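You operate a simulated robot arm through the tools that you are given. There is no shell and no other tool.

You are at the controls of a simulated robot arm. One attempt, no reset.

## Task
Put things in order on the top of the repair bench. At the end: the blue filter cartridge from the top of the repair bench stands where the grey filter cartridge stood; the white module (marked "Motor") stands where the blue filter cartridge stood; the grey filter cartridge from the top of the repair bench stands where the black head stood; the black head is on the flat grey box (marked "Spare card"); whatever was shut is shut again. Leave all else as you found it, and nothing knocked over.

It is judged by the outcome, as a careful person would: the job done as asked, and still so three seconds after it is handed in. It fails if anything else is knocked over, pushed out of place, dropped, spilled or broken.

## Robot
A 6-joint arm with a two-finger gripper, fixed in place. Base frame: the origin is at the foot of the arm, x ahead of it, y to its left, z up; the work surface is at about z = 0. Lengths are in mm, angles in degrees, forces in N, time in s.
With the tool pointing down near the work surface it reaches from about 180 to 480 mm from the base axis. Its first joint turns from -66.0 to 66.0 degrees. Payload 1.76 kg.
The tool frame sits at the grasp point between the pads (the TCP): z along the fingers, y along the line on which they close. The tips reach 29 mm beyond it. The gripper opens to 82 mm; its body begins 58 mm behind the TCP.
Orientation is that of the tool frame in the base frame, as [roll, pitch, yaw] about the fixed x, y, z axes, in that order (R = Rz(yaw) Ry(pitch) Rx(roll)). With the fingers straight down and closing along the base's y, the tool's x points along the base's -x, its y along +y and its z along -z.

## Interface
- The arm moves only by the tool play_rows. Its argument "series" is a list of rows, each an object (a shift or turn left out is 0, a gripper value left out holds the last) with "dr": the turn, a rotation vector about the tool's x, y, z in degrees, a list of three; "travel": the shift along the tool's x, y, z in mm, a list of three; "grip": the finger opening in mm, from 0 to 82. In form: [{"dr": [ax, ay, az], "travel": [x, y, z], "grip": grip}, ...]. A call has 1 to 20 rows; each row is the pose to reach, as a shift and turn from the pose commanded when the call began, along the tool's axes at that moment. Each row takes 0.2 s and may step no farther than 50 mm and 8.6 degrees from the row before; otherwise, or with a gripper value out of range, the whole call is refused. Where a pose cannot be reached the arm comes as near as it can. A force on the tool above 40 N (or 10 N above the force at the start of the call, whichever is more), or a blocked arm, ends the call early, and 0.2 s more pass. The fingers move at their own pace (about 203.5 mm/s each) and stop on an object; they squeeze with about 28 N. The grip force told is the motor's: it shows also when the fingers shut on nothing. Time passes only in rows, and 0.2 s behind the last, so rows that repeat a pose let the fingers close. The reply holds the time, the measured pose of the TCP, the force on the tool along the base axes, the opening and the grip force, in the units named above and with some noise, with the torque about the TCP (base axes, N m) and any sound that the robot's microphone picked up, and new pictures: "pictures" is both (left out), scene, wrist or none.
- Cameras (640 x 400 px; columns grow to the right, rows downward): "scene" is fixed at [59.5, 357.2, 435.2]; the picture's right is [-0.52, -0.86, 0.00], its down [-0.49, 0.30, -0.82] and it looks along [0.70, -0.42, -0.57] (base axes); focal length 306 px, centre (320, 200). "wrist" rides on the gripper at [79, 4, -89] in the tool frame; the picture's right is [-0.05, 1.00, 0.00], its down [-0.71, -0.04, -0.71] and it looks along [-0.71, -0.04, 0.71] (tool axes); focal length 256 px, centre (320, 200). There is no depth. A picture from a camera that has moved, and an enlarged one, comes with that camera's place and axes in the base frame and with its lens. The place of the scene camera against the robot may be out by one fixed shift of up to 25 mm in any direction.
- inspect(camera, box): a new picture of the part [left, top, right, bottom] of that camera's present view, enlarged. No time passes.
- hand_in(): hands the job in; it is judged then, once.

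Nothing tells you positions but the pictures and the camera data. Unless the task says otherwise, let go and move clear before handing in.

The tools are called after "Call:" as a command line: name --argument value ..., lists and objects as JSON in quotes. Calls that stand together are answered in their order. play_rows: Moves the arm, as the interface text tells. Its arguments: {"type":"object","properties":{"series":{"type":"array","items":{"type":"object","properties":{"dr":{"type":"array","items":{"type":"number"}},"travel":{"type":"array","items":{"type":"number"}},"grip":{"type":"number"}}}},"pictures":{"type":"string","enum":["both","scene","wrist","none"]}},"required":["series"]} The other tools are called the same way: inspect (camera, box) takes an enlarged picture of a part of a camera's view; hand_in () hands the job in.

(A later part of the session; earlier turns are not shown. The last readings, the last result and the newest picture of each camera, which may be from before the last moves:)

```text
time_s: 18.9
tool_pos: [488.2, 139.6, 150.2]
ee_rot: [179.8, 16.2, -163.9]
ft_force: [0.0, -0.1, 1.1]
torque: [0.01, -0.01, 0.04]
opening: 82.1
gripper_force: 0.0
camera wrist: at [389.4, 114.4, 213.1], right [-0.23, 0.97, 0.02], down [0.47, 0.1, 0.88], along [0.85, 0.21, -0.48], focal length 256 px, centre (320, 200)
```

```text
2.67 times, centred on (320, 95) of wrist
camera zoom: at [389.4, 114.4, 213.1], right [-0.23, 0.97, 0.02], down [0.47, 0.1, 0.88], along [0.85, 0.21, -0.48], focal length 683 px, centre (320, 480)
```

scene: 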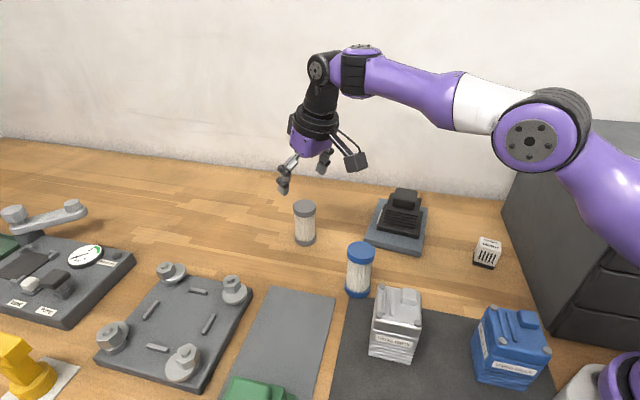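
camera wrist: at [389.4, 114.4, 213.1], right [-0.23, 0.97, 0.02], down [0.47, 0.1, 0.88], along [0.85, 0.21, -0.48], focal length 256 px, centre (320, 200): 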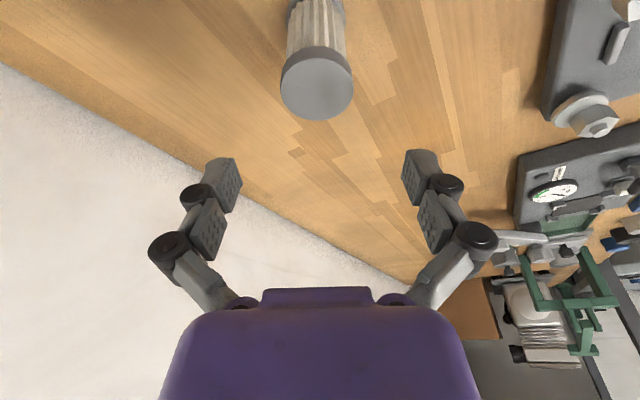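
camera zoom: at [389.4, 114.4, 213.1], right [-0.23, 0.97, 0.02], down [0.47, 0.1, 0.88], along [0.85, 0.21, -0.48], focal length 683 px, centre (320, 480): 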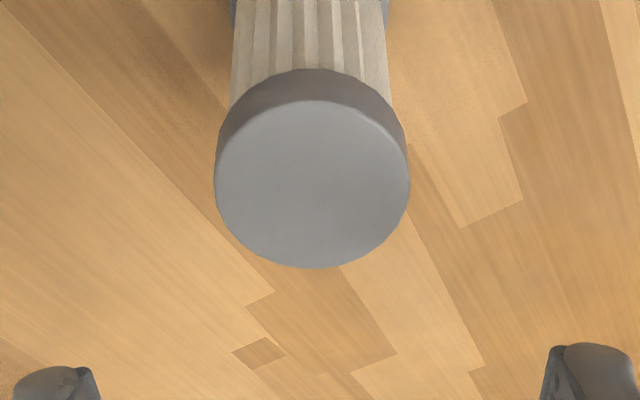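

The tilted pose is reached, and the cartridge top centre measures about (488, 138, 81), which is right on the tool line. I'll descend vertically so the fingers go either side of it.

Call:
play_rows --series '[{"travel": [8.3, -0.9, 28.8]}, {"travel": [16.5, -0.9, 57.7]}, {"travel": [22, -0.9, 76.9]}, {"travel": [27.6, -0.9, 96.1]}, {"travel": [27.6, -0.9, 96.1]}]'

Call:
inspect --camera "wrist" --box '[160, 20, 480, 220]'

Call:
inspect --camera "scene" --box '[240, 140, 400, 310]'

```text
time_s: 20.1
tool_pos: [486.6, 138.0, 50.4]
ee_rot: [179.9, 16.1, -164.0]
ft_force: [0.1, 0.5, 0.8]
torque: [0.05, 0.0, 0.0]
opening: 82.1
gripper_force: 0.1
camera wrist: at [388.4, 113.6, 113.3], right [-0.23, 0.97, 0.02], down [0.47, 0.1, 0.88], along [0.85, 0.2, -0.48], focal length 256 px, centre (320, 200)
```

scene: 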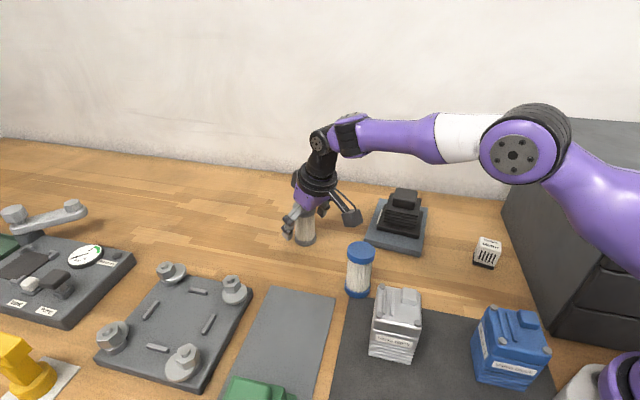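
wrist: 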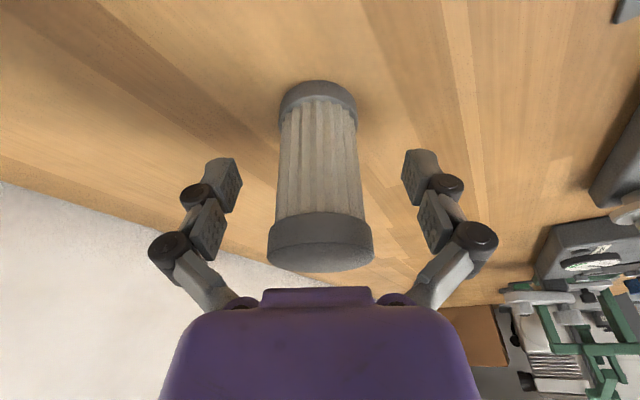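

```text
2.00 times, centred on (320, 120) of wrist
camera zoom: at [388.4, 113.6, 113.3], right [-0.23, 0.97, 0.02], down [0.47, 0.1, 0.88], along [0.85, 0.2, -0.48], focal length 512 px, centre (320, 360)
```

zoom: 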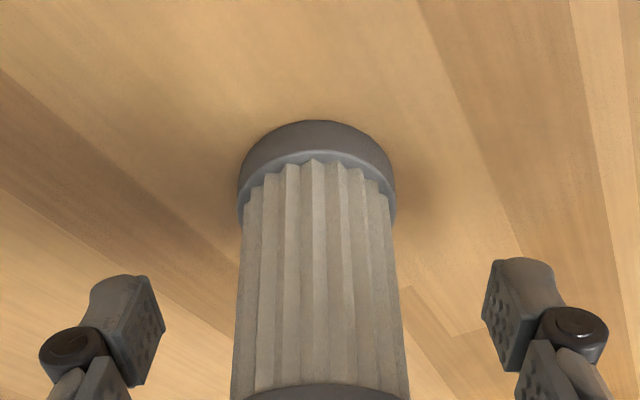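

```text
2.35 times, centred on (320, 225) of scene
camera zoom: at [59.5, 357.2, 435.2], right [-0.52, -0.86, 0.0], down [-0.49, 0.3, -0.82], along [0.7, -0.42, -0.57], focal length 720 px, centre (320, 141)
```

zoom: 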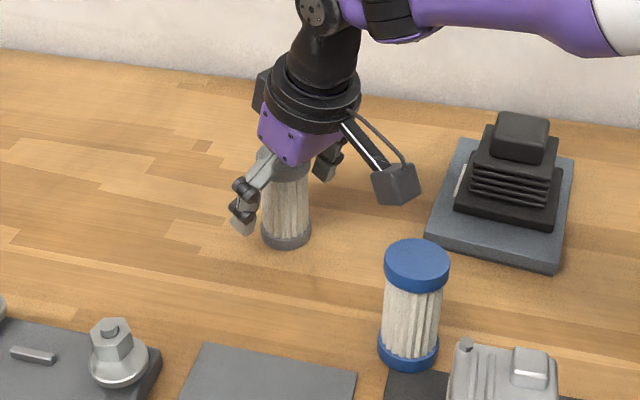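

The cartridge is centred between the open fingers. I'll close on the pleated part.

Call:
play_rows --series '[{"grip": 55}, {"grip": 40}, {"grip": 28}, {"grip": 28}, {"grip": 28}]'

Call:
inspect --camera "wrist" --box '[160, 60, 480, 260]'

```text
time_s: 21.3
tool_pos: [486.6, 137.9, 50.1]
ee_rot: [179.9, 16.2, -164.1]
ft_force: [-2.3, -1.0, 5.4]
torque: [-0.01, 0.08, 0.03]
opening: 43.1
gripper_force: 27.9
camera wrist: at [388.6, 113.7, 113.8], right [-0.23, 0.97, 0.02], down [0.47, 0.1, 0.88], along [0.85, 0.21, -0.48], focal length 256 px, centre (320, 200)
```

scene: 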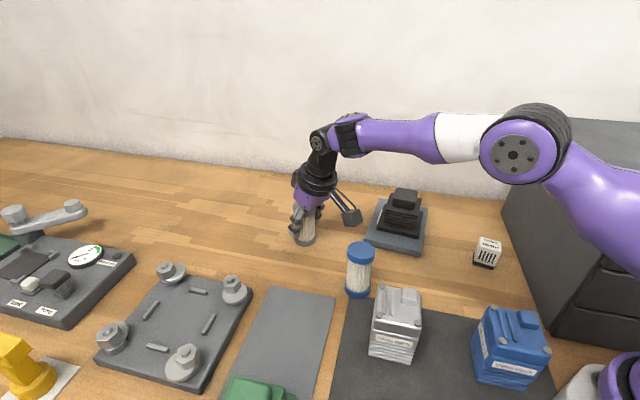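
wrist: 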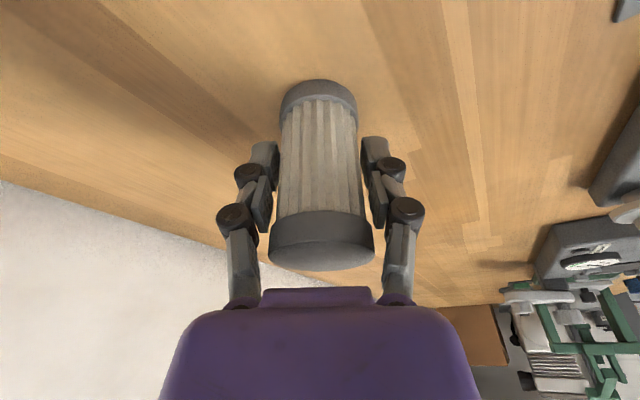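

```text
2.00 times, centred on (320, 160) of wrist
camera zoom: at [388.6, 113.7, 113.8], right [-0.23, 0.97, 0.02], down [0.47, 0.1, 0.88], along [0.85, 0.21, -0.48], focal length 512 px, centre (320, 280)
```

zoom: 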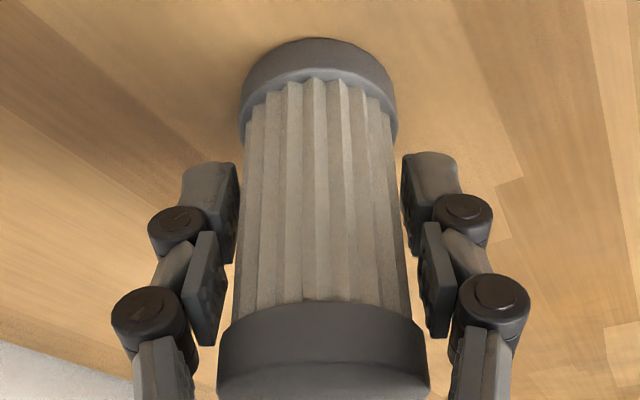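

Call:
play_rows --series '[{"travel": [-0.8, 0, -2.9]}, {"travel": [-1.7, 0, -5.8]}, {"travel": [-3.3, 0, -11.5]}, {"travel": [-3.3, 0, -11.5]}]'

Call:
inspect --camera "scene" --box '[260, 180, 360, 260]'

```text
time_s: 22.3
tool_pos: [487.7, 137.1, 63.2]
ee_rot: [179.9, 16.2, -164.0]
ft_force: [0.3, 0.5, -1.7]
torque: [-0.03, 0.01, -0.02]
opening: 42.8
gripper_force: 28.3
camera wrist: at [388.7, 112.2, 125.5], right [-0.23, 0.97, 0.02], down [0.47, 0.1, 0.88], along [0.85, 0.21, -0.48], focal length 256 px, centre (320, 200)
```

scene: 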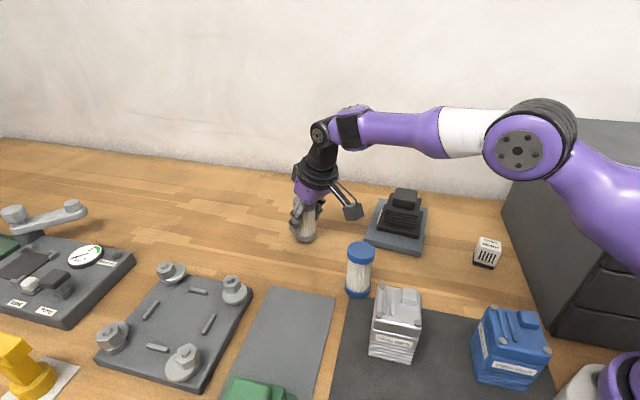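
wrist: 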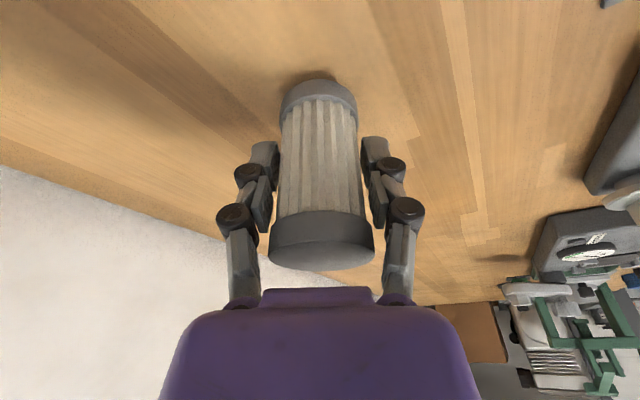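

```text
5.00 times, centred on (310, 220) of scene
camera zoom: at [59.5, 357.2, 435.2], right [-0.52, -0.86, 0.0], down [-0.49, 0.3, -0.82], along [0.7, -0.42, -0.57], focal length 1529 px, centre (370, 100)
```

zoom: 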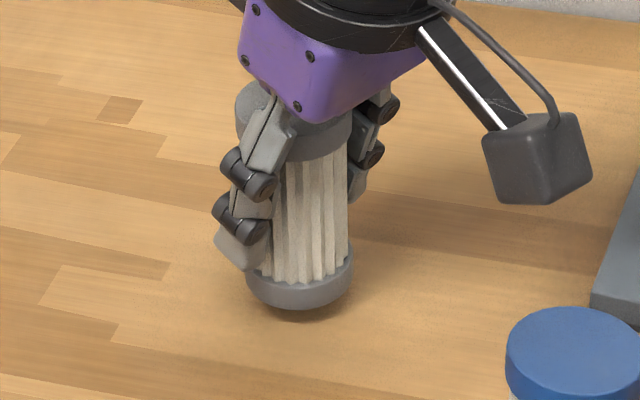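

The grey cartridge is lifted upright. I'll raise it clear and carry it to the head's old spot near (332, 257) with the same tilt.

Call:
play_rows --series '[{"travel": [-8.3, 0, -28.8]}, {"travel": [-16.5, 0, -57.7]}, {"travel": [-24.8, 0, -86.5]}, {"travel": [-6, 26.2, -91.9]}, {"travel": [12.7, 52.5, -97.3]}, {"travel": [31.5, 78.7, -102.6]}, {"travel": [50.3, 104.9, -108]}, {"travel": [69.1, 131.2, -113.4]}, {"travel": [87.8, 157.4, -118.8]}, {"travel": [87.8, 157.4, -118.8]}]'

Call:
inspect --camera "wrist" --box '[160, 0, 480, 200]'

Call:
inspect --camera "scene" --box '[200, 180, 400, 400]'

```text
time_s: 24.5
tool_pos: [331.3, 256.1, 152.3]
ee_rot: [179.9, 16.1, -164.2]
ft_force: [0.6, 0.4, -1.1]
torque: [0.0, 0.02, 0.02]
opening: 42.9
gripper_force: 27.7
camera wrist: at [232.9, 230.6, 215.0], right [-0.23, 0.97, 0.02], down [0.47, 0.1, 0.88], along [0.85, 0.2, -0.48], focal length 256 px, centre (320, 200)
```

scene: 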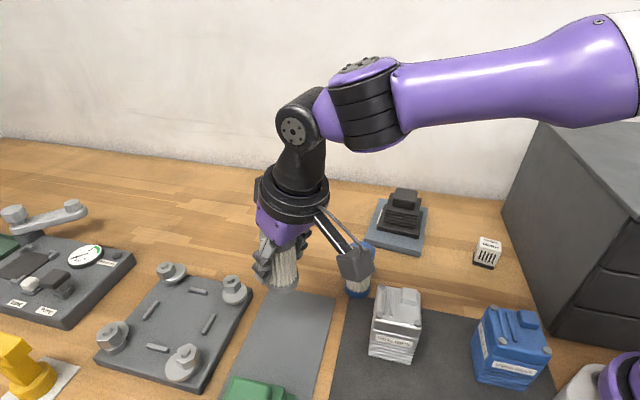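
wrist: 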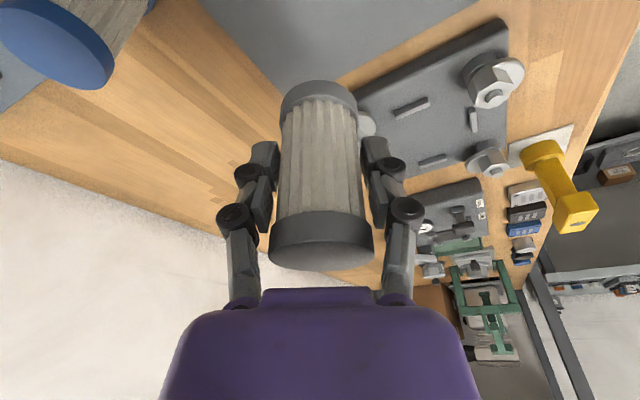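

```text
2.00 times, centred on (320, 100) of wrist
camera zoom: at [232.9, 230.6, 215.0], right [-0.23, 0.97, 0.02], down [0.47, 0.1, 0.88], along [0.85, 0.2, -0.48], focal length 512 px, centre (320, 400)
```

zoom: 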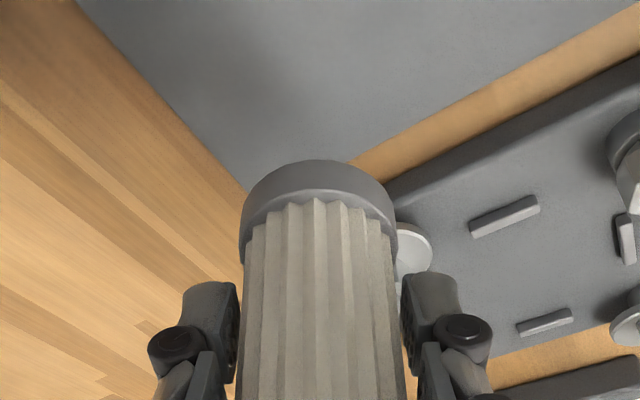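

```text
1.82 times, centred on (300, 290) of scene
camera zoom: at [59.5, 357.2, 435.2], right [-0.52, -0.86, 0.0], down [-0.49, 0.3, -0.82], along [0.7, -0.42, -0.57], focal length 556 px, centre (356, 36)
```

zoom: 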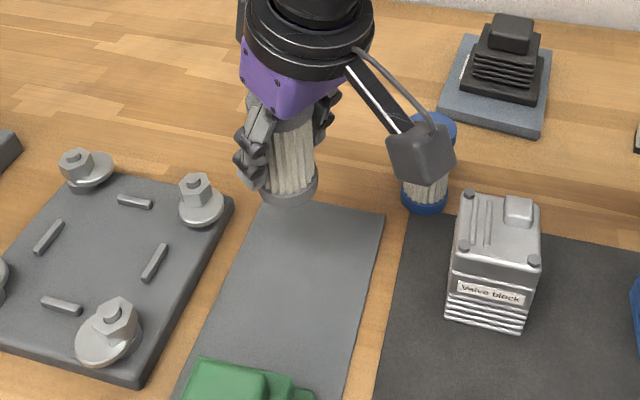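

Position checks out, so I'll lower to just above the mat.

Call:
play_rows --series '[{"travel": [8.3, 0, 28.8]}, {"travel": [16.5, 0, 57.7]}, {"travel": [22, 0, 76.9]}, {"travel": [25.4, 0, 88.4]}, {"travel": [25.4, 0, 88.4]}]'

Call:
inspect --camera "scene" --box '[220, 230, 360, 370]'

```text
time_s: 25.7
tool_pos: [331.3, 255.8, 60.7]
ee_rot: [179.9, 16.0, -163.9]
ft_force: [-0.6, -0.1, -0.7]
torque: [0.01, 0.0, -0.01]
opening: 42.8
gripper_force: 27.5
camera wrist: at [232.6, 229.7, 124.2], right [-0.23, 0.97, 0.02], down [0.47, 0.1, 0.88], along [0.85, 0.21, -0.48], focal length 256 px, centre (320, 200)
```

scene: 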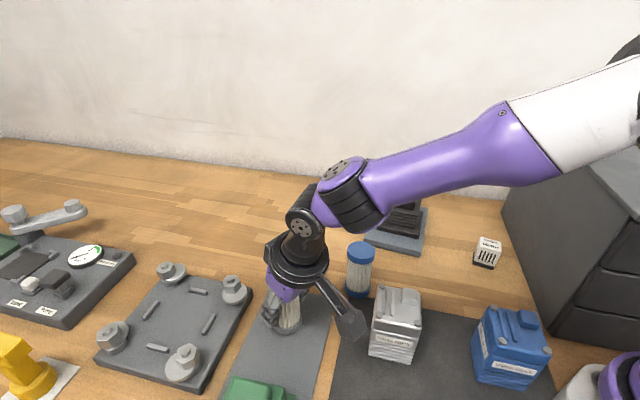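
wrist: 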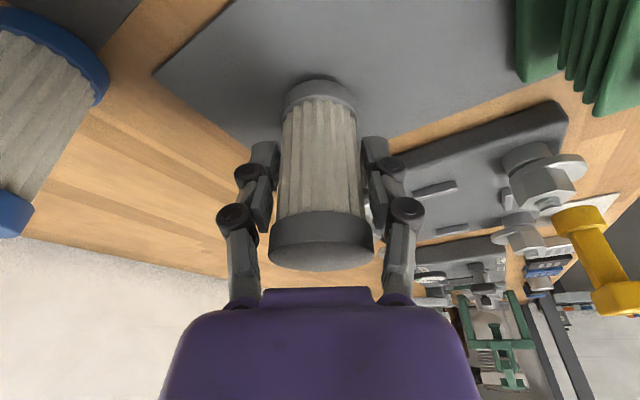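

```text
2.86 times, centred on (290, 300) of scene
camera zoom: at [59.5, 357.2, 435.2], right [-0.52, -0.86, 0.0], down [-0.49, 0.3, -0.82], along [0.7, -0.42, -0.57], focal length 874 px, centre (406, -86)
```

zoom: 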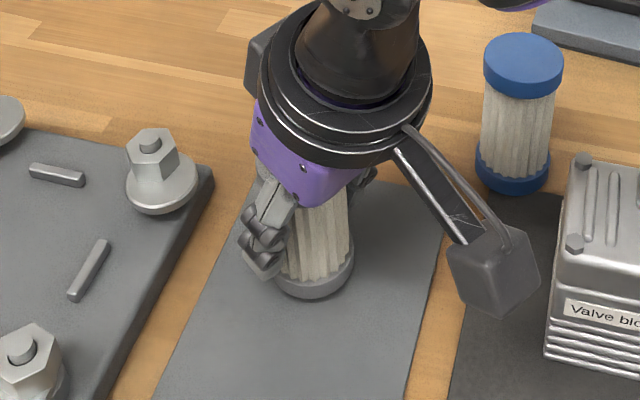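

Call:
play_rows --series '[{"travel": [0.83, 0, 2.9]}, {"travel": [1.38, 0, 4.8]}, {"travel": [1.65, 0, 5.8]}, {"travel": [1.93, 0, 6.7]}, {"travel": [1.93, 0, 6.7]}]' --pictures "none"

```text
time_s: 26.9
tool_pos: [332.2, 254.7, 54.5]
ee_rot: [179.9, 16.1, -164.1]
ft_force: [-1.4, -0.1, 2.3]
torque: [-0.07, -0.02, -0.03]
opening: 42.7
gripper_force: 27.6
```

Call:
play_rows --series '[{"travel": [0.14, 0, 0.5]}, {"travel": [0.28, 0, 1]}, {"travel": [0.28, 0, 1]}]' --pictures "scene"

Call:
inspect --camera "scene" --box '[240, 270, 340, 350]'

```text
time_s: 27.7
tool_pos: [333.3, 255.5, 53.5]
ee_rot: [180.0, 16.3, -164.1]
ft_force: [-3.6, 0.0, 17.5]
torque: [0.01, 0.07, 0.02]
opening: 42.8
gripper_force: 28.2
```

scene: 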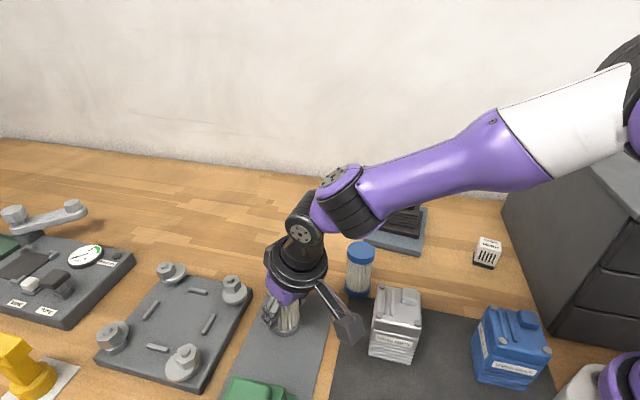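

```text
5.00 times, centred on (290, 310) of scene
camera zoom: at [59.4, 357.1, 435.3], right [-0.52, -0.86, 0.0], down [-0.49, 0.3, -0.82], along [0.7, -0.42, -0.57], focal length 1529 px, centre (470, -350)
```

zoom: 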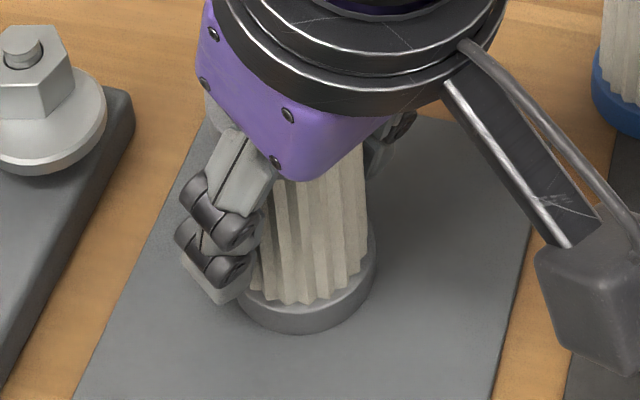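

The grey cartridge is standing on the mat. I'll ease the pressure, open and check.

Call:
play_rows --series '[{"travel": [-0.28, 0, -1]}, {"travel": [-0.28, 0, -1], "grip": 50}, {"travel": [-0.28, 0, -1], "grip": 70}, {"travel": [-0.28, 0, -1], "grip": 82}, {"travel": [-0.28, 0, -1], "grip": 82}]'

Call:
inspect --camera "wrist" --box '[160, 60, 480, 260]'

Call:
inspect --camera "scene" --box '[240, 270, 340, 350]'

```text
time_s: 28.9
tool_pos: [332.0, 256.5, 53.7]
ee_rot: [179.8, 16.1, -164.1]
ft_force: [0.3, -0.4, 0.0]
torque: [-0.01, -0.02, 0.0]
opening: 81.8
gripper_force: 0.0
camera wrist: at [233.4, 230.7, 117.0], right [-0.23, 0.97, 0.02], down [0.47, 0.1, 0.88], along [0.85, 0.21, -0.48], focal length 256 px, centre (320, 200)
```

scene: 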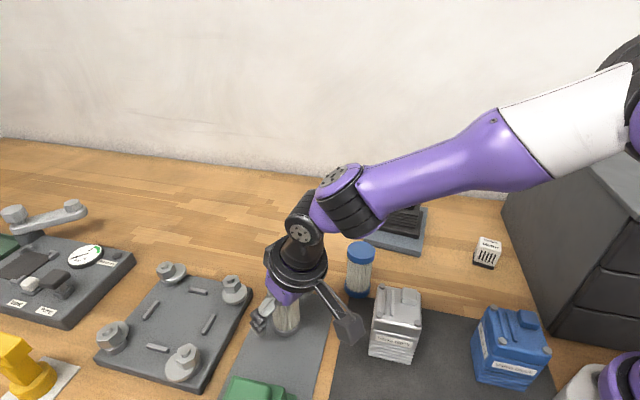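
wrist: 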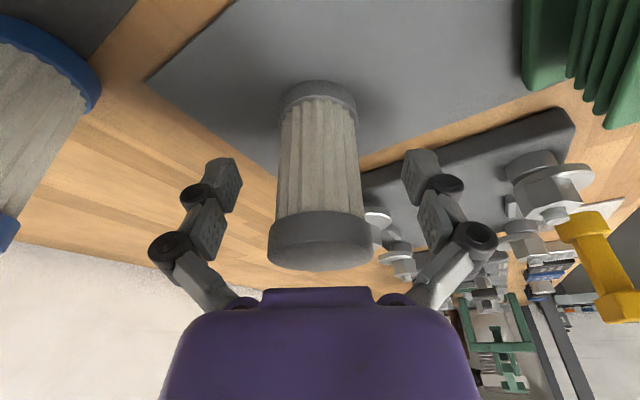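

```text
2.00 times, centred on (320, 160) of wrist
camera zoom: at [233.4, 230.7, 117.0], right [-0.23, 0.97, 0.02], down [0.47, 0.1, 0.88], along [0.85, 0.21, -0.48], focal length 512 px, centre (320, 280)
```

zoom: 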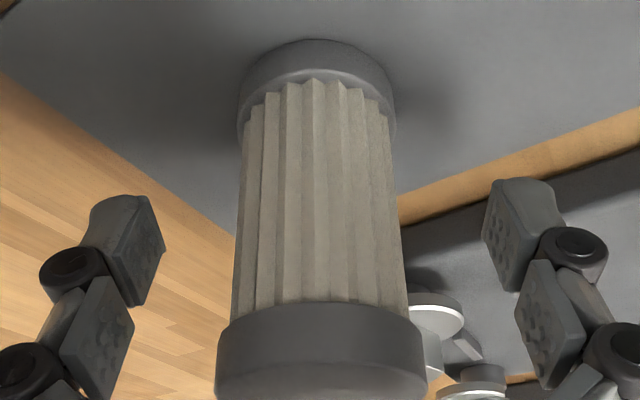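

```text
5.00 times, centred on (290, 310) of scene
camera zoom: at [59.5, 357.2, 435.2], right [-0.52, -0.86, 0.0], down [-0.49, 0.3, -0.82], along [0.7, -0.42, -0.57], focal length 1529 px, centre (470, -350)
```

zoom: 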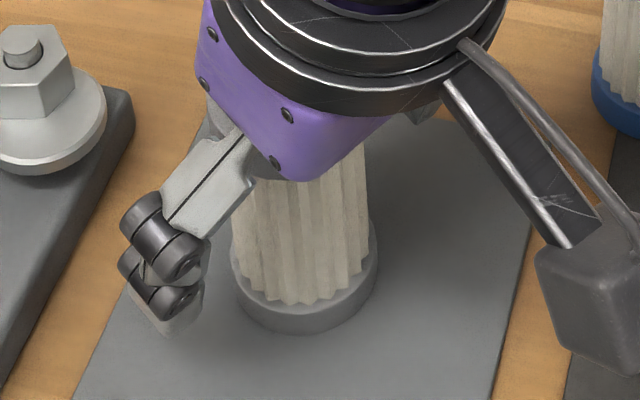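

The grey cartridge is upright on the head's old spot. I'll rise straight off it and go to the blue cartridge, turning the tool to about 45° so the wrist camera stays clear of the valve block.

Call:
play_rows --series '[{"travel": [-10, 0, -35], "grip": 82}, {"travel": [-20, 0, -70]}, {"travel": [-30.3, 0, -105.7]}, {"dr": [-1.6, 0, -5.58], "travel": [-24.2, -25.8, -107.5]}, {"dr": [-3.2, 0, -11.16], "travel": [-18.1, -51.7, -109.2]}, {"dr": [-4.8, 0, -16.74], "travel": [-11.9, -77.5, -111]}, {"dr": [-6.4, 0, -22.32], "travel": [-5.8, -103.4, -112.7]}, {"dr": [-8, 0, -27.9], "travel": [0.3, -129.2, -114.5]}, {"dr": [-8, 0, -27.9], "travel": [0.3, -129.2, -114.5]}]'

Call:
inspect --camera "wrist" --box '[200, 0, 440, 150]'

Call:
inspect --camera "scene" --box '[220, 220, 440, 370]'

```text
time_s: 30.9
tool_pos: [337.9, 121.7, 163.3]
ee_rot: [-180.0, 16.1, -134.9]
ft_force: [-0.5, 0.2, -0.7]
torque: [0.01, 0.01, -0.01]
opening: 82.2
gripper_force: 0.0
camera wrist: at [262.9, 52.6, 226.5], right [-0.67, 0.74, 0.01], down [0.37, 0.31, 0.88], along [0.64, 0.59, -0.48], focal length 256 px, centre (320, 200)
```

scene: 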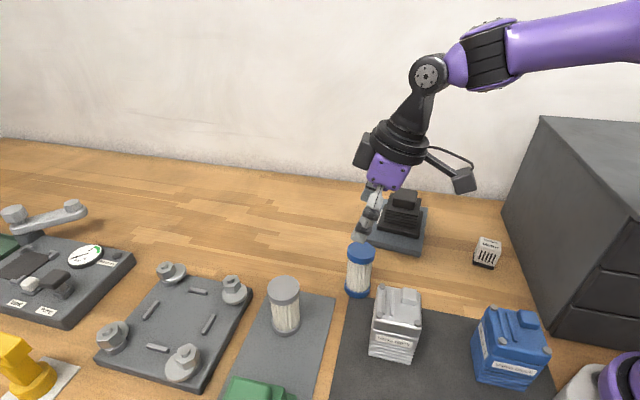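
wrist: 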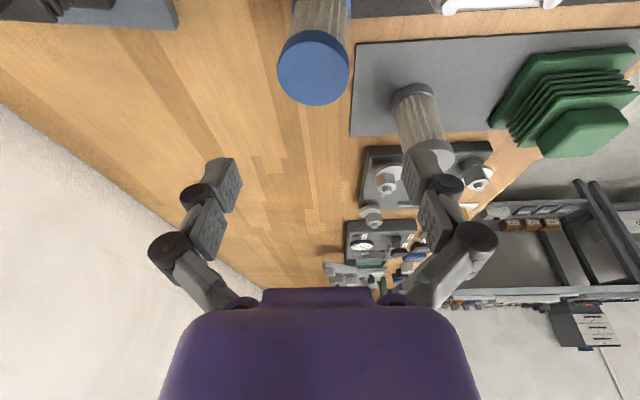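

```text
2.67 times, centred on (320, 75) of wrist
camera zoom: at [262.9, 52.6, 226.5], right [-0.67, 0.74, 0.01], down [0.37, 0.31, 0.88], along [0.64, 0.59, -0.48], focal length 683 px, centre (320, 533)
```

zoom: 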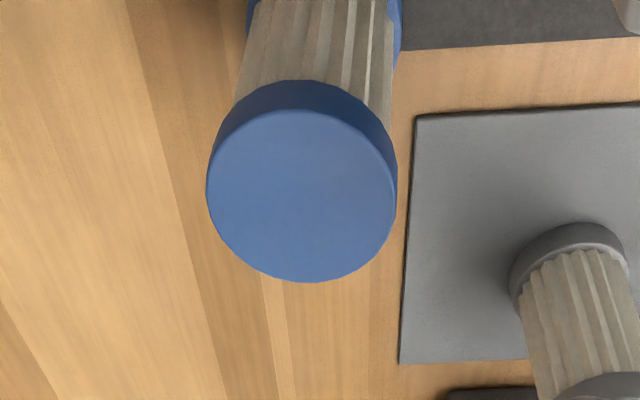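

```text
2.67 times, centred on (330, 295) of scene
camera zoom: at [59.5, 357.2, 435.2], right [-0.52, -0.86, 0.0], down [-0.49, 0.3, -0.82], along [0.7, -0.42, -0.57], focal length 816 px, centre (293, -53)
```

zoom: 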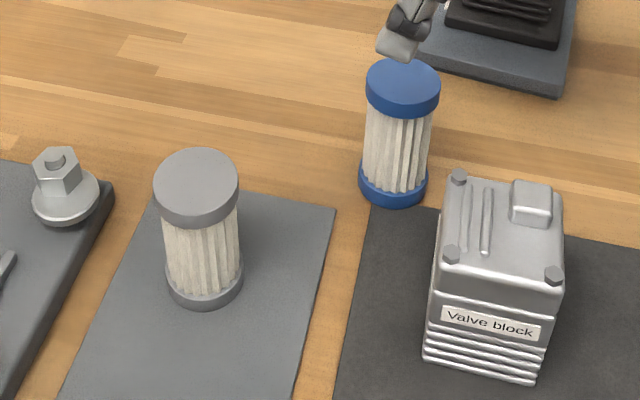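

The blue cartridge's top centre is about 3 mm off the tool axis. I'll correct for that and descend around it.

Call:
play_rows --series '[{"travel": [9.7, -2.8, 28.4]}, {"travel": [17.4, -2.8, 55.3]}, {"travel": [25.1, -2.8, 82.2]}, {"travel": [30, -2.8, 99.5]}, {"travel": [32.6, -2.8, 108.2]}, {"travel": [32.6, -2.8, 108.2]}]'

Call:
inspect --camera "wrist" --box '[160, 60, 480, 260]'

Call:
inspect --camera "scene" --box '[280, 200, 440, 340]'

```text
time_s: 32.3
tool_pos: [338.9, 119.7, 49.7]
ee_rot: [180.0, 16.1, -134.9]
ft_force: [-0.3, -0.2, -0.5]
torque: [0.02, 0.02, -0.02]
opening: 81.8
gripper_force: 0.0
camera wrist: at [264.8, 50.4, 113.2], right [-0.67, 0.74, 0.01], down [0.37, 0.31, 0.88], along [0.65, 0.59, -0.48], focal length 256 px, centre (320, 200)
```

scene: 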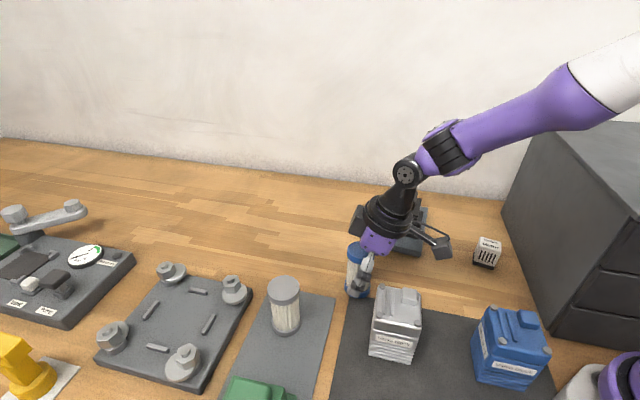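
wrist: 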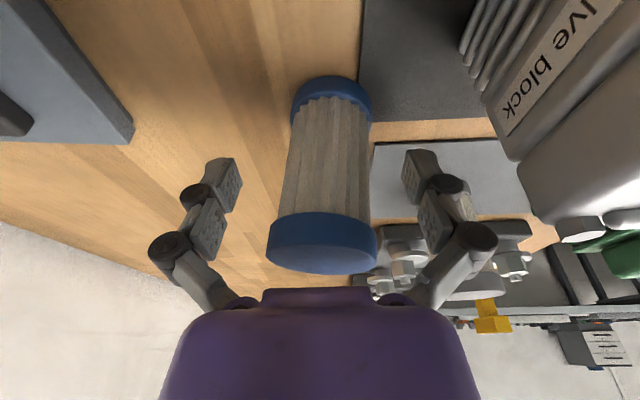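

```text
2.00 times, centred on (320, 160) of wrist
camera zoom: at [264.8, 50.4, 113.2], right [-0.67, 0.74, 0.01], down [0.37, 0.31, 0.88], along [0.65, 0.59, -0.48], focal length 512 px, centre (320, 280)
```

zoom: 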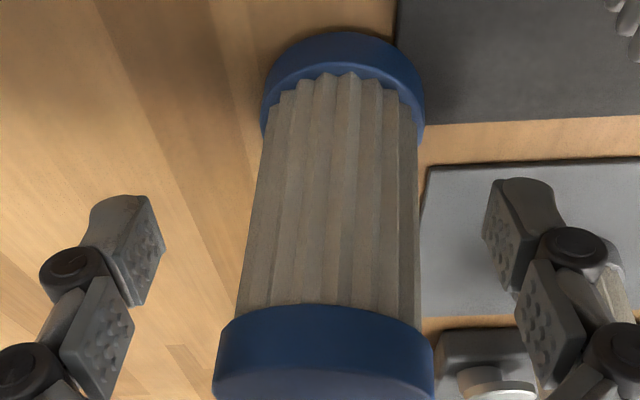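

```text
2.86 times, centred on (360, 270) of scene
camera zoom: at [59.5, 357.2, 435.2], right [-0.52, -0.86, 0.0], down [-0.49, 0.3, -0.82], along [0.7, -0.42, -0.57], focal length 874 px, centre (206, 0)
```

zoom: 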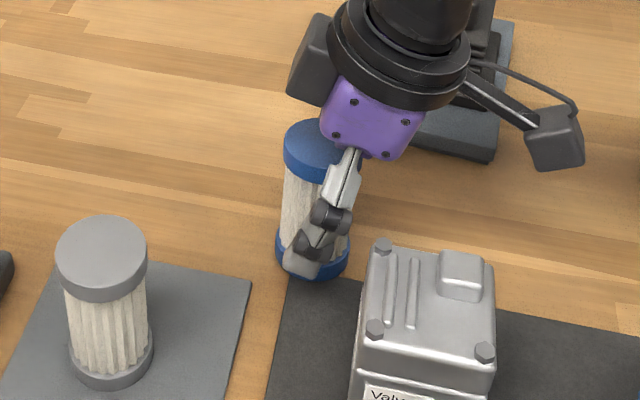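

The blue cartridge looks slightly slanted in the wrist picture. Before I grip it, I'll check its base and whether it leans.

Call:
inspect --camera "scene" --box '[330, 235, 394, 310]'

Call:
inspect --camera "wrist" --box '[270, 60, 400, 141]'

```text
5.33 times, centred on (362, 272) of scene
camera zoom: at [59.5, 357.2, 435.2], right [-0.52, -0.86, 0.0], down [-0.49, 0.3, -0.82], along [0.7, -0.42, -0.57], focal length 1631 px, centre (96, -187)
```

zoom: 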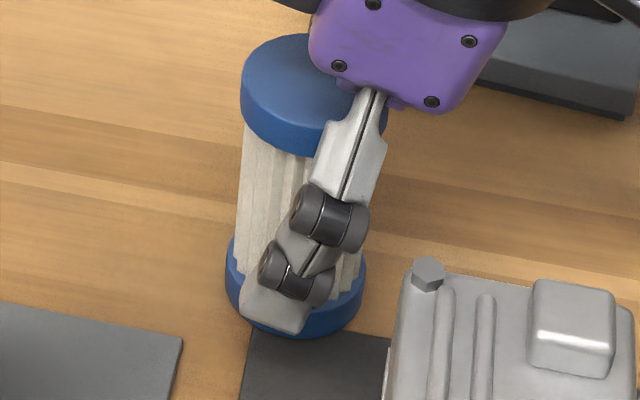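

```text
4.92 times, centred on (335, 100) of wrist
camera zoom: at [264.8, 50.4, 113.2], right [-0.67, 0.74, 0.01], down [0.37, 0.31, 0.88], along [0.65, 0.59, -0.48], focal length 1260 px, centre (246, 690)
```

zoom: 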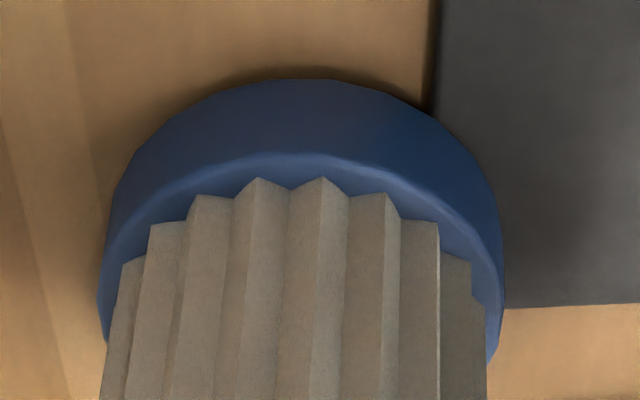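

The blue cartridge does lean a few degrees: its base overlaps the corner of the dark mat. I'll re-centre the fingers on its mid-height and close gently so the jaws straighten it.

Call:
play_rows --series '[{"travel": [0, 2, 0], "grip": 82}, {"travel": [0, 4, 0], "grip": 82}, {"travel": [0, 4, 0], "grip": 60}, {"travel": [0, 4, 0], "grip": 52}, {"travel": [0, 4, 0], "grip": 46}, {"travel": [0, 4, 0], "grip": 40}, {"travel": [0, 4, 0], "grip": 28}, {"travel": [0, 4, 0], "grip": 28}]'

Call:
inspect --camera "wrist" --box '[160, 60, 480, 260]'

Call:
inspect --camera "scene" --box '[330, 235, 394, 310]'

```text
time_s: 34.1
tool_pos: [337.6, 123.0, 50.6]
ee_rot: [-179.9, 16.2, -134.9]
ft_force: [-1.8, 1.3, 5.4]
torque: [0.1, 0.13, 0.03]
opening: 40.4
gripper_force: 28.0
camera wrist: at [261.5, 53.2, 113.3], right [-0.67, 0.74, 0.01], down [0.37, 0.31, 0.88], along [0.65, 0.59, -0.48], focal length 256 px, centre (320, 200)
```

scene: 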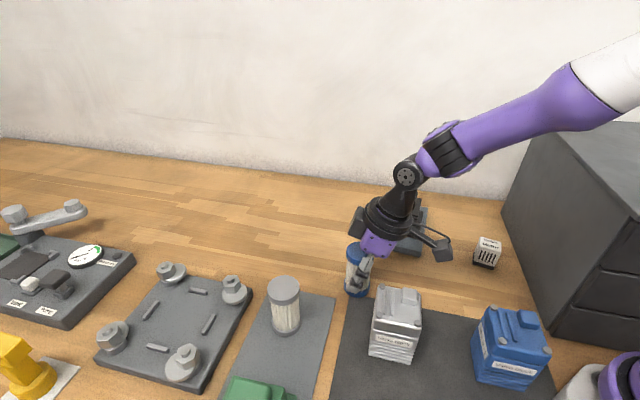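
wrist: 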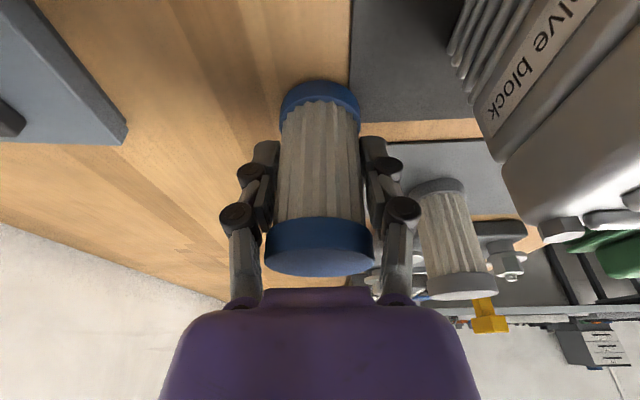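

```text
2.00 times, centred on (320, 160) of wrist
camera zoom: at [261.5, 53.2, 113.3], right [-0.67, 0.74, 0.01], down [0.37, 0.31, 0.88], along [0.65, 0.59, -0.48], focal length 512 px, centre (320, 280)
```

zoom: 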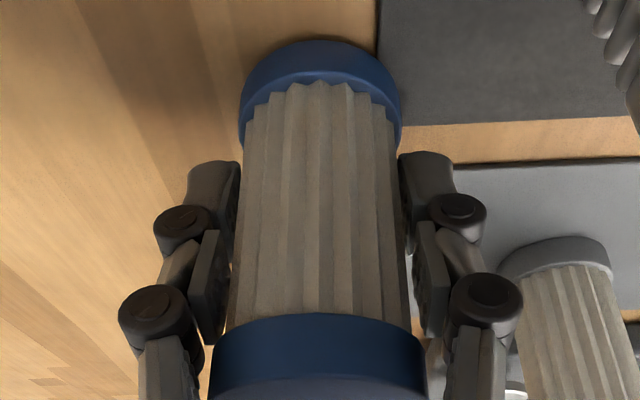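

```text
5.33 times, centred on (362, 272) of scene
camera zoom: at [59.5, 357.2, 435.2], right [-0.52, -0.86, 0.0], down [-0.49, 0.3, -0.82], along [0.7, -0.42, -0.57], focal length 1631 px, centre (96, -187)
```

zoom: 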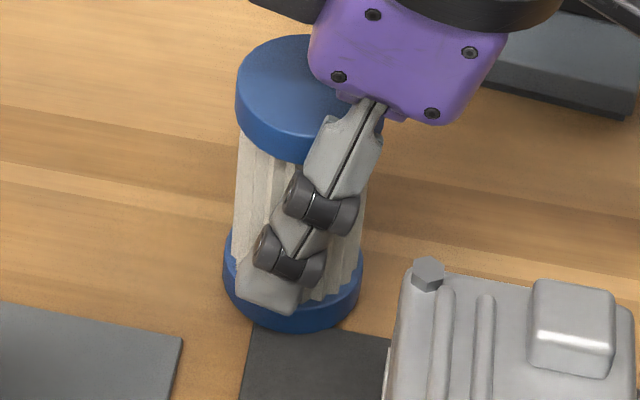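

It straightened in the grip, at 40 mm. Now a short lift to check.

Call:
play_rows --series '[{"travel": [-0.8, 0, -2.9]}, {"travel": [-1.7, 0, -5.8]}, {"travel": [-3.3, 0, -11.5]}, {"travel": [-5.5, 0, -19.2]}, {"travel": [-5.5, 0, -19.2]}]'

Call:
inspect --camera "scene" --box '[320, 220, 404, 310]'

Call:
inspect --camera "wrist" --box '[160, 60, 480, 260]'

```text
time_s: 35.3
tool_pos: [334.3, 123.7, 70.4]
ee_rot: [-180.0, 16.2, -134.9]
ft_force: [0.5, 0.0, -1.6]
torque: [-0.02, 0.01, 0.01]
opening: 40.2
gripper_force: 28.3
camera wrist: at [259.8, 53.0, 133.4], right [-0.67, 0.74, 0.01], down [0.37, 0.31, 0.88], along [0.65, 0.59, -0.48], focal length 256 px, centre (320, 200)
```

scene: 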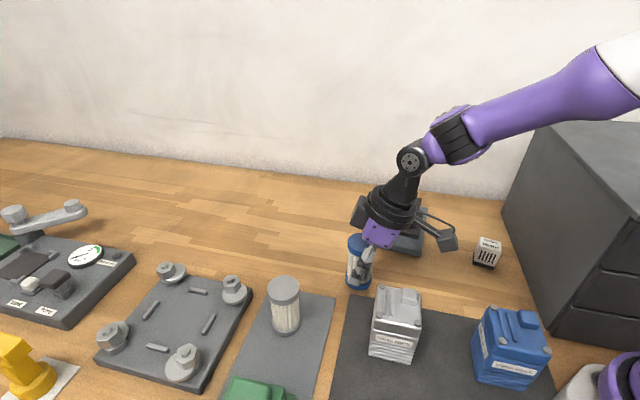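
wrist: 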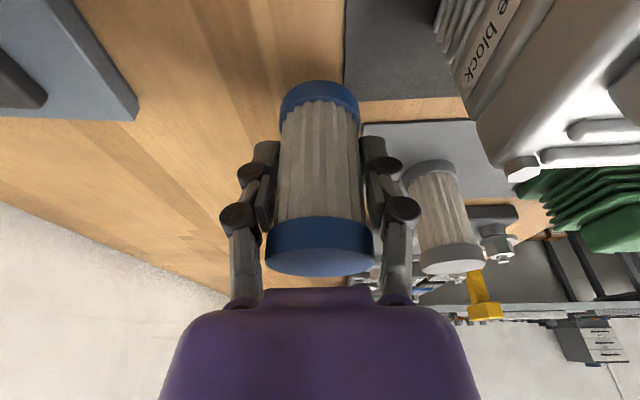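

```text
4.44 times, centred on (362, 265) of scene
camera zoom: at [59.5, 357.2, 435.2], right [-0.52, -0.86, 0.0], down [-0.49, 0.3, -0.82], along [0.7, -0.42, -0.57], focal length 1360 px, centre (133, -89)
```

zoom: 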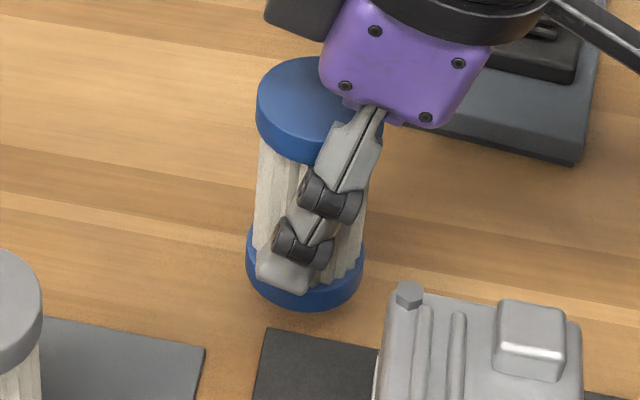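

```text
2.00 times, centred on (320, 160) of wrist
camera zoom: at [259.8, 53.0, 133.4], right [-0.67, 0.74, 0.01], down [0.37, 0.31, 0.88], along [0.65, 0.59, -0.48], focal length 512 px, centre (320, 280)
```

zoom: 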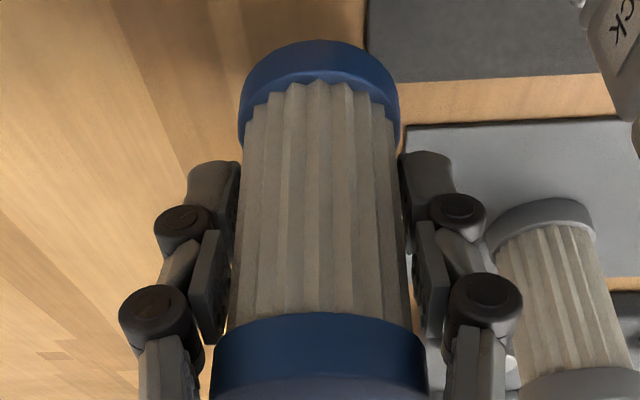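

The blue cartridge is lifted upright. I'll carry it to the grey cartridge's old spot at (488, 138), turning back to the radial heading on the way.

Call:
play_rows --series '[{"travel": [-6.9, 0, -24]}, {"travel": [-13.8, 0, -48.1]}, {"dr": [1.6, 0, 5.58], "travel": [-36.5, -19.5, -41.6]}, {"dr": [3.2, 0, 11.16], "travel": [-59.1, -39, -35.1]}, {"dr": [4.8, 0, 16.74], "travel": [-81.8, -58.5, -28.6]}, {"dr": [6.4, 0, 22.32], "travel": [-104.4, -78, -22.1]}, {"dr": [8, 0, 27.9], "travel": [-127.1, -97.5, -15.6]}, {"dr": [8, 0, 27.9], "travel": [-127.1, -97.5, -15.6]}]'

Call:
inspect --camera "scene" --box '[240, 140, 400, 280]'

```text
time_s: 37.1
tool_pos: [488.1, 136.7, 119.2]
ee_rot: [179.9, 16.1, -164.1]
ft_force: [-0.5, 0.6, -0.9]
torque: [-0.01, -0.02, -0.01]
opening: 40.1
gripper_force: 27.5
camera wrist: at [388.9, 111.3, 183.3], right [-0.22, 0.97, 0.02], down [0.48, 0.09, 0.87], along [0.85, 0.2, -0.48], focal length 256 px, centre (320, 200)
```

scene: 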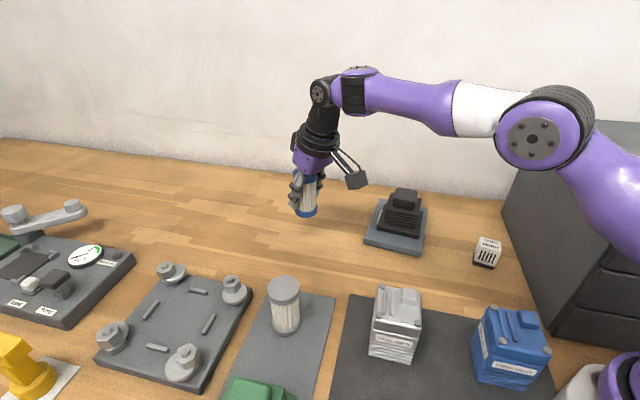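
wrist: 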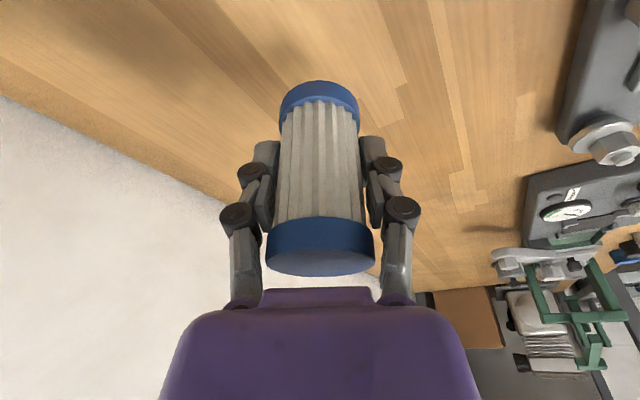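

```text
2.86 times, centred on (320, 210) of scene
camera zoom: at [59.5, 357.2, 435.2], right [-0.52, -0.86, 0.0], down [-0.49, 0.3, -0.82], along [0.7, -0.42, -0.57], focal length 874 px, centre (320, 171)
```

zoom: 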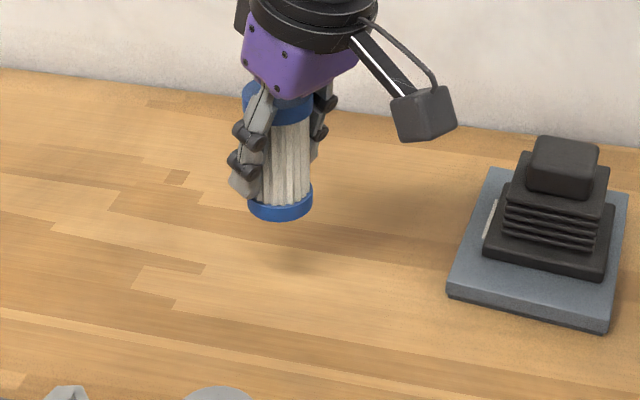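

Call:
play_rows --series '[{"travel": [8.3, 0, 28.8]}, {"travel": [13.8, 0, 48.1]}, {"travel": [16.5, 0, 57.7]}, {"travel": [17.9, 0, 62.5]}, {"travel": [17.9, 0, 62.5]}]' --pictures "scene"

Call:
inspect --camera "scene" --box '[220, 180, 380, 280]'

```text
time_s: 38.3
tool_pos: [488.3, 136.3, 55.5]
ee_rot: [180.0, 16.1, -164.1]
ft_force: [0.2, -0.4, -0.9]
torque: [0.0, -0.01, 0.01]
opening: 40.1
gripper_force: 27.8
```

scene: 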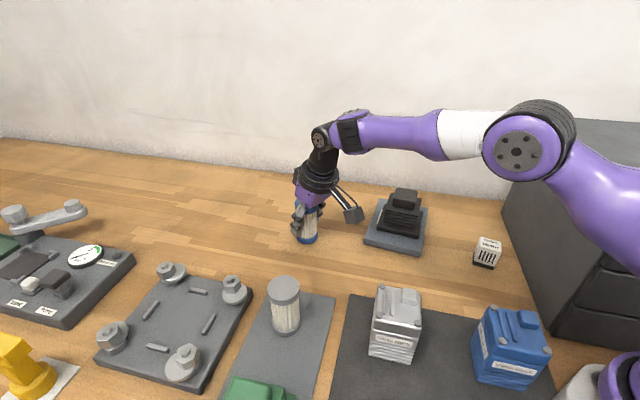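

```text
4.00 times, centred on (300, 230) of scene
camera zoom: at [59.5, 357.2, 435.2], right [-0.52, -0.86, 0.0], down [-0.49, 0.3, -0.82], along [0.7, -0.42, -0.57], focal length 1224 px, centre (400, 80)
```

zoom: 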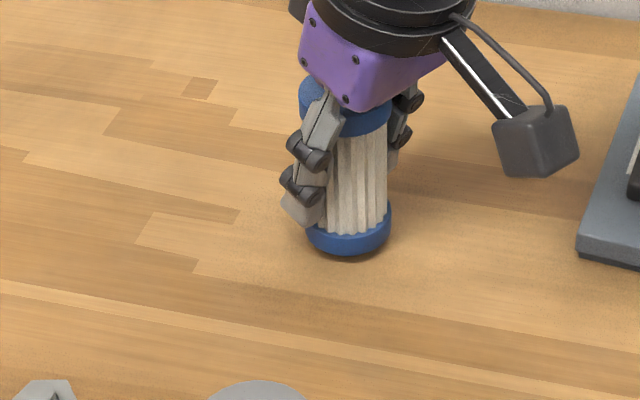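

Call:
play_rows --series '[{"travel": [-3.1, 1.6, 0.9]}, {"travel": [-2.3, 1.6, 3.8]}, {"travel": [-2, 1.6, 4.7]}, {"travel": [-1.7, 1.6, 5.7]}, {"travel": [-1.7, 1.6, 5.7]}]' --pictures "none"

Call:
inspect --camera "scene" --box '[220, 180, 380, 280]'

```text
time_s: 39.5
tool_pos: [490.7, 138.3, 50.1]
ee_rot: [179.9, 16.1, -164.1]
ft_force: [-0.8, 0.8, -0.4]
torque: [0.01, 0.0, 0.0]
opening: 40.1
gripper_force: 27.8
```

```text
4.00 times, centred on (300, 230) of scene
camera zoom: at [59.5, 357.2, 435.2], right [-0.52, -0.86, 0.0], down [-0.49, 0.3, -0.82], along [0.7, -0.42, -0.57], focal length 1224 px, centre (400, 80)
```

zoom: 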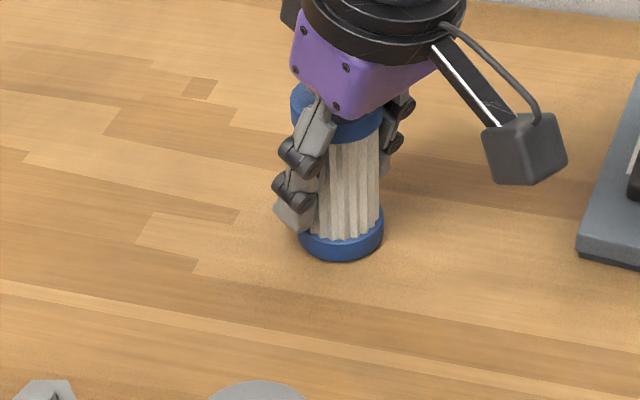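

The base now lines up with where the grey one stood. Final millimetres down.

Call:
play_rows --series '[{"travel": [0.14, 0, 0.5]}, {"travel": [0.28, 0, 1]}, {"travel": [0.28, 0, 1]}]' --pictures "none"

```text
time_s: 40.3
tool_pos: [489.1, 139.8, 48.6]
ee_rot: [180.0, 16.1, -164.0]
ft_force: [0.2, 0.3, -0.3]
torque: [0.01, -0.01, -0.01]
opening: 40.2
gripper_force: 27.8
```

Call:
play_rows --series '[{"travel": [0.14, 0, 0.5]}, {"travel": [0.28, 0, 1]}, {"travel": [0.28, 0, 1]}]' --pictures "none"

```text
time_s: 41.1
tool_pos: [489.8, 139.1, 49.1]
ee_rot: [180.0, 16.1, -164.1]
ft_force: [-0.2, -0.3, -1.6]
torque: [0.0, 0.03, -0.02]
opening: 39.9
gripper_force: 28.0
```

Call:
play_rows --series '[{"travel": [0.14, 0, 0.5]}, {"travel": [0.28, 0, 1]}, {"travel": [0.28, 0, 1]}]' --pictures "scene"

Call:
inspect --camera "scene" --box '[270, 195, 350, 255]'

```text
time_s: 41.9
tool_pos: [489.9, 139.8, 47.9]
ee_rot: [179.9, 16.2, -163.9]
ft_force: [-3.7, -0.3, 8.0]
torque: [-0.17, 0.07, -0.04]
opening: 40.0
gripper_force: 28.1
```

scene: 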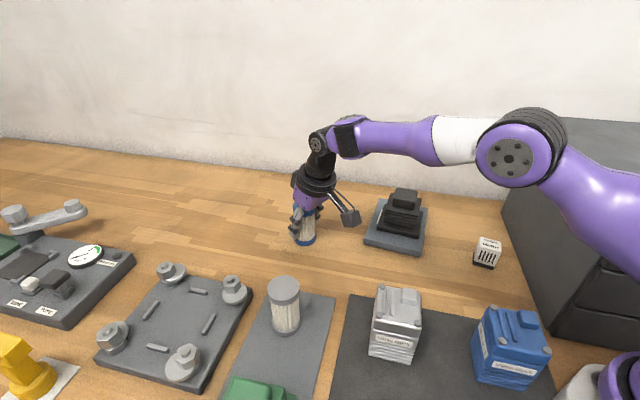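

```text
6.67 times, centred on (310, 225) of scene
camera zoom: at [59.4, 357.2, 435.2], right [-0.52, -0.86, 0.0], down [-0.49, 0.3, -0.82], along [0.7, -0.42, -0.57], focal length 2039 px, centre (387, 33)
```

zoom: 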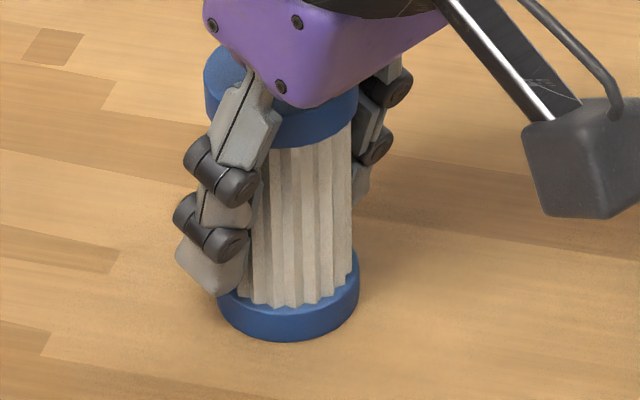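

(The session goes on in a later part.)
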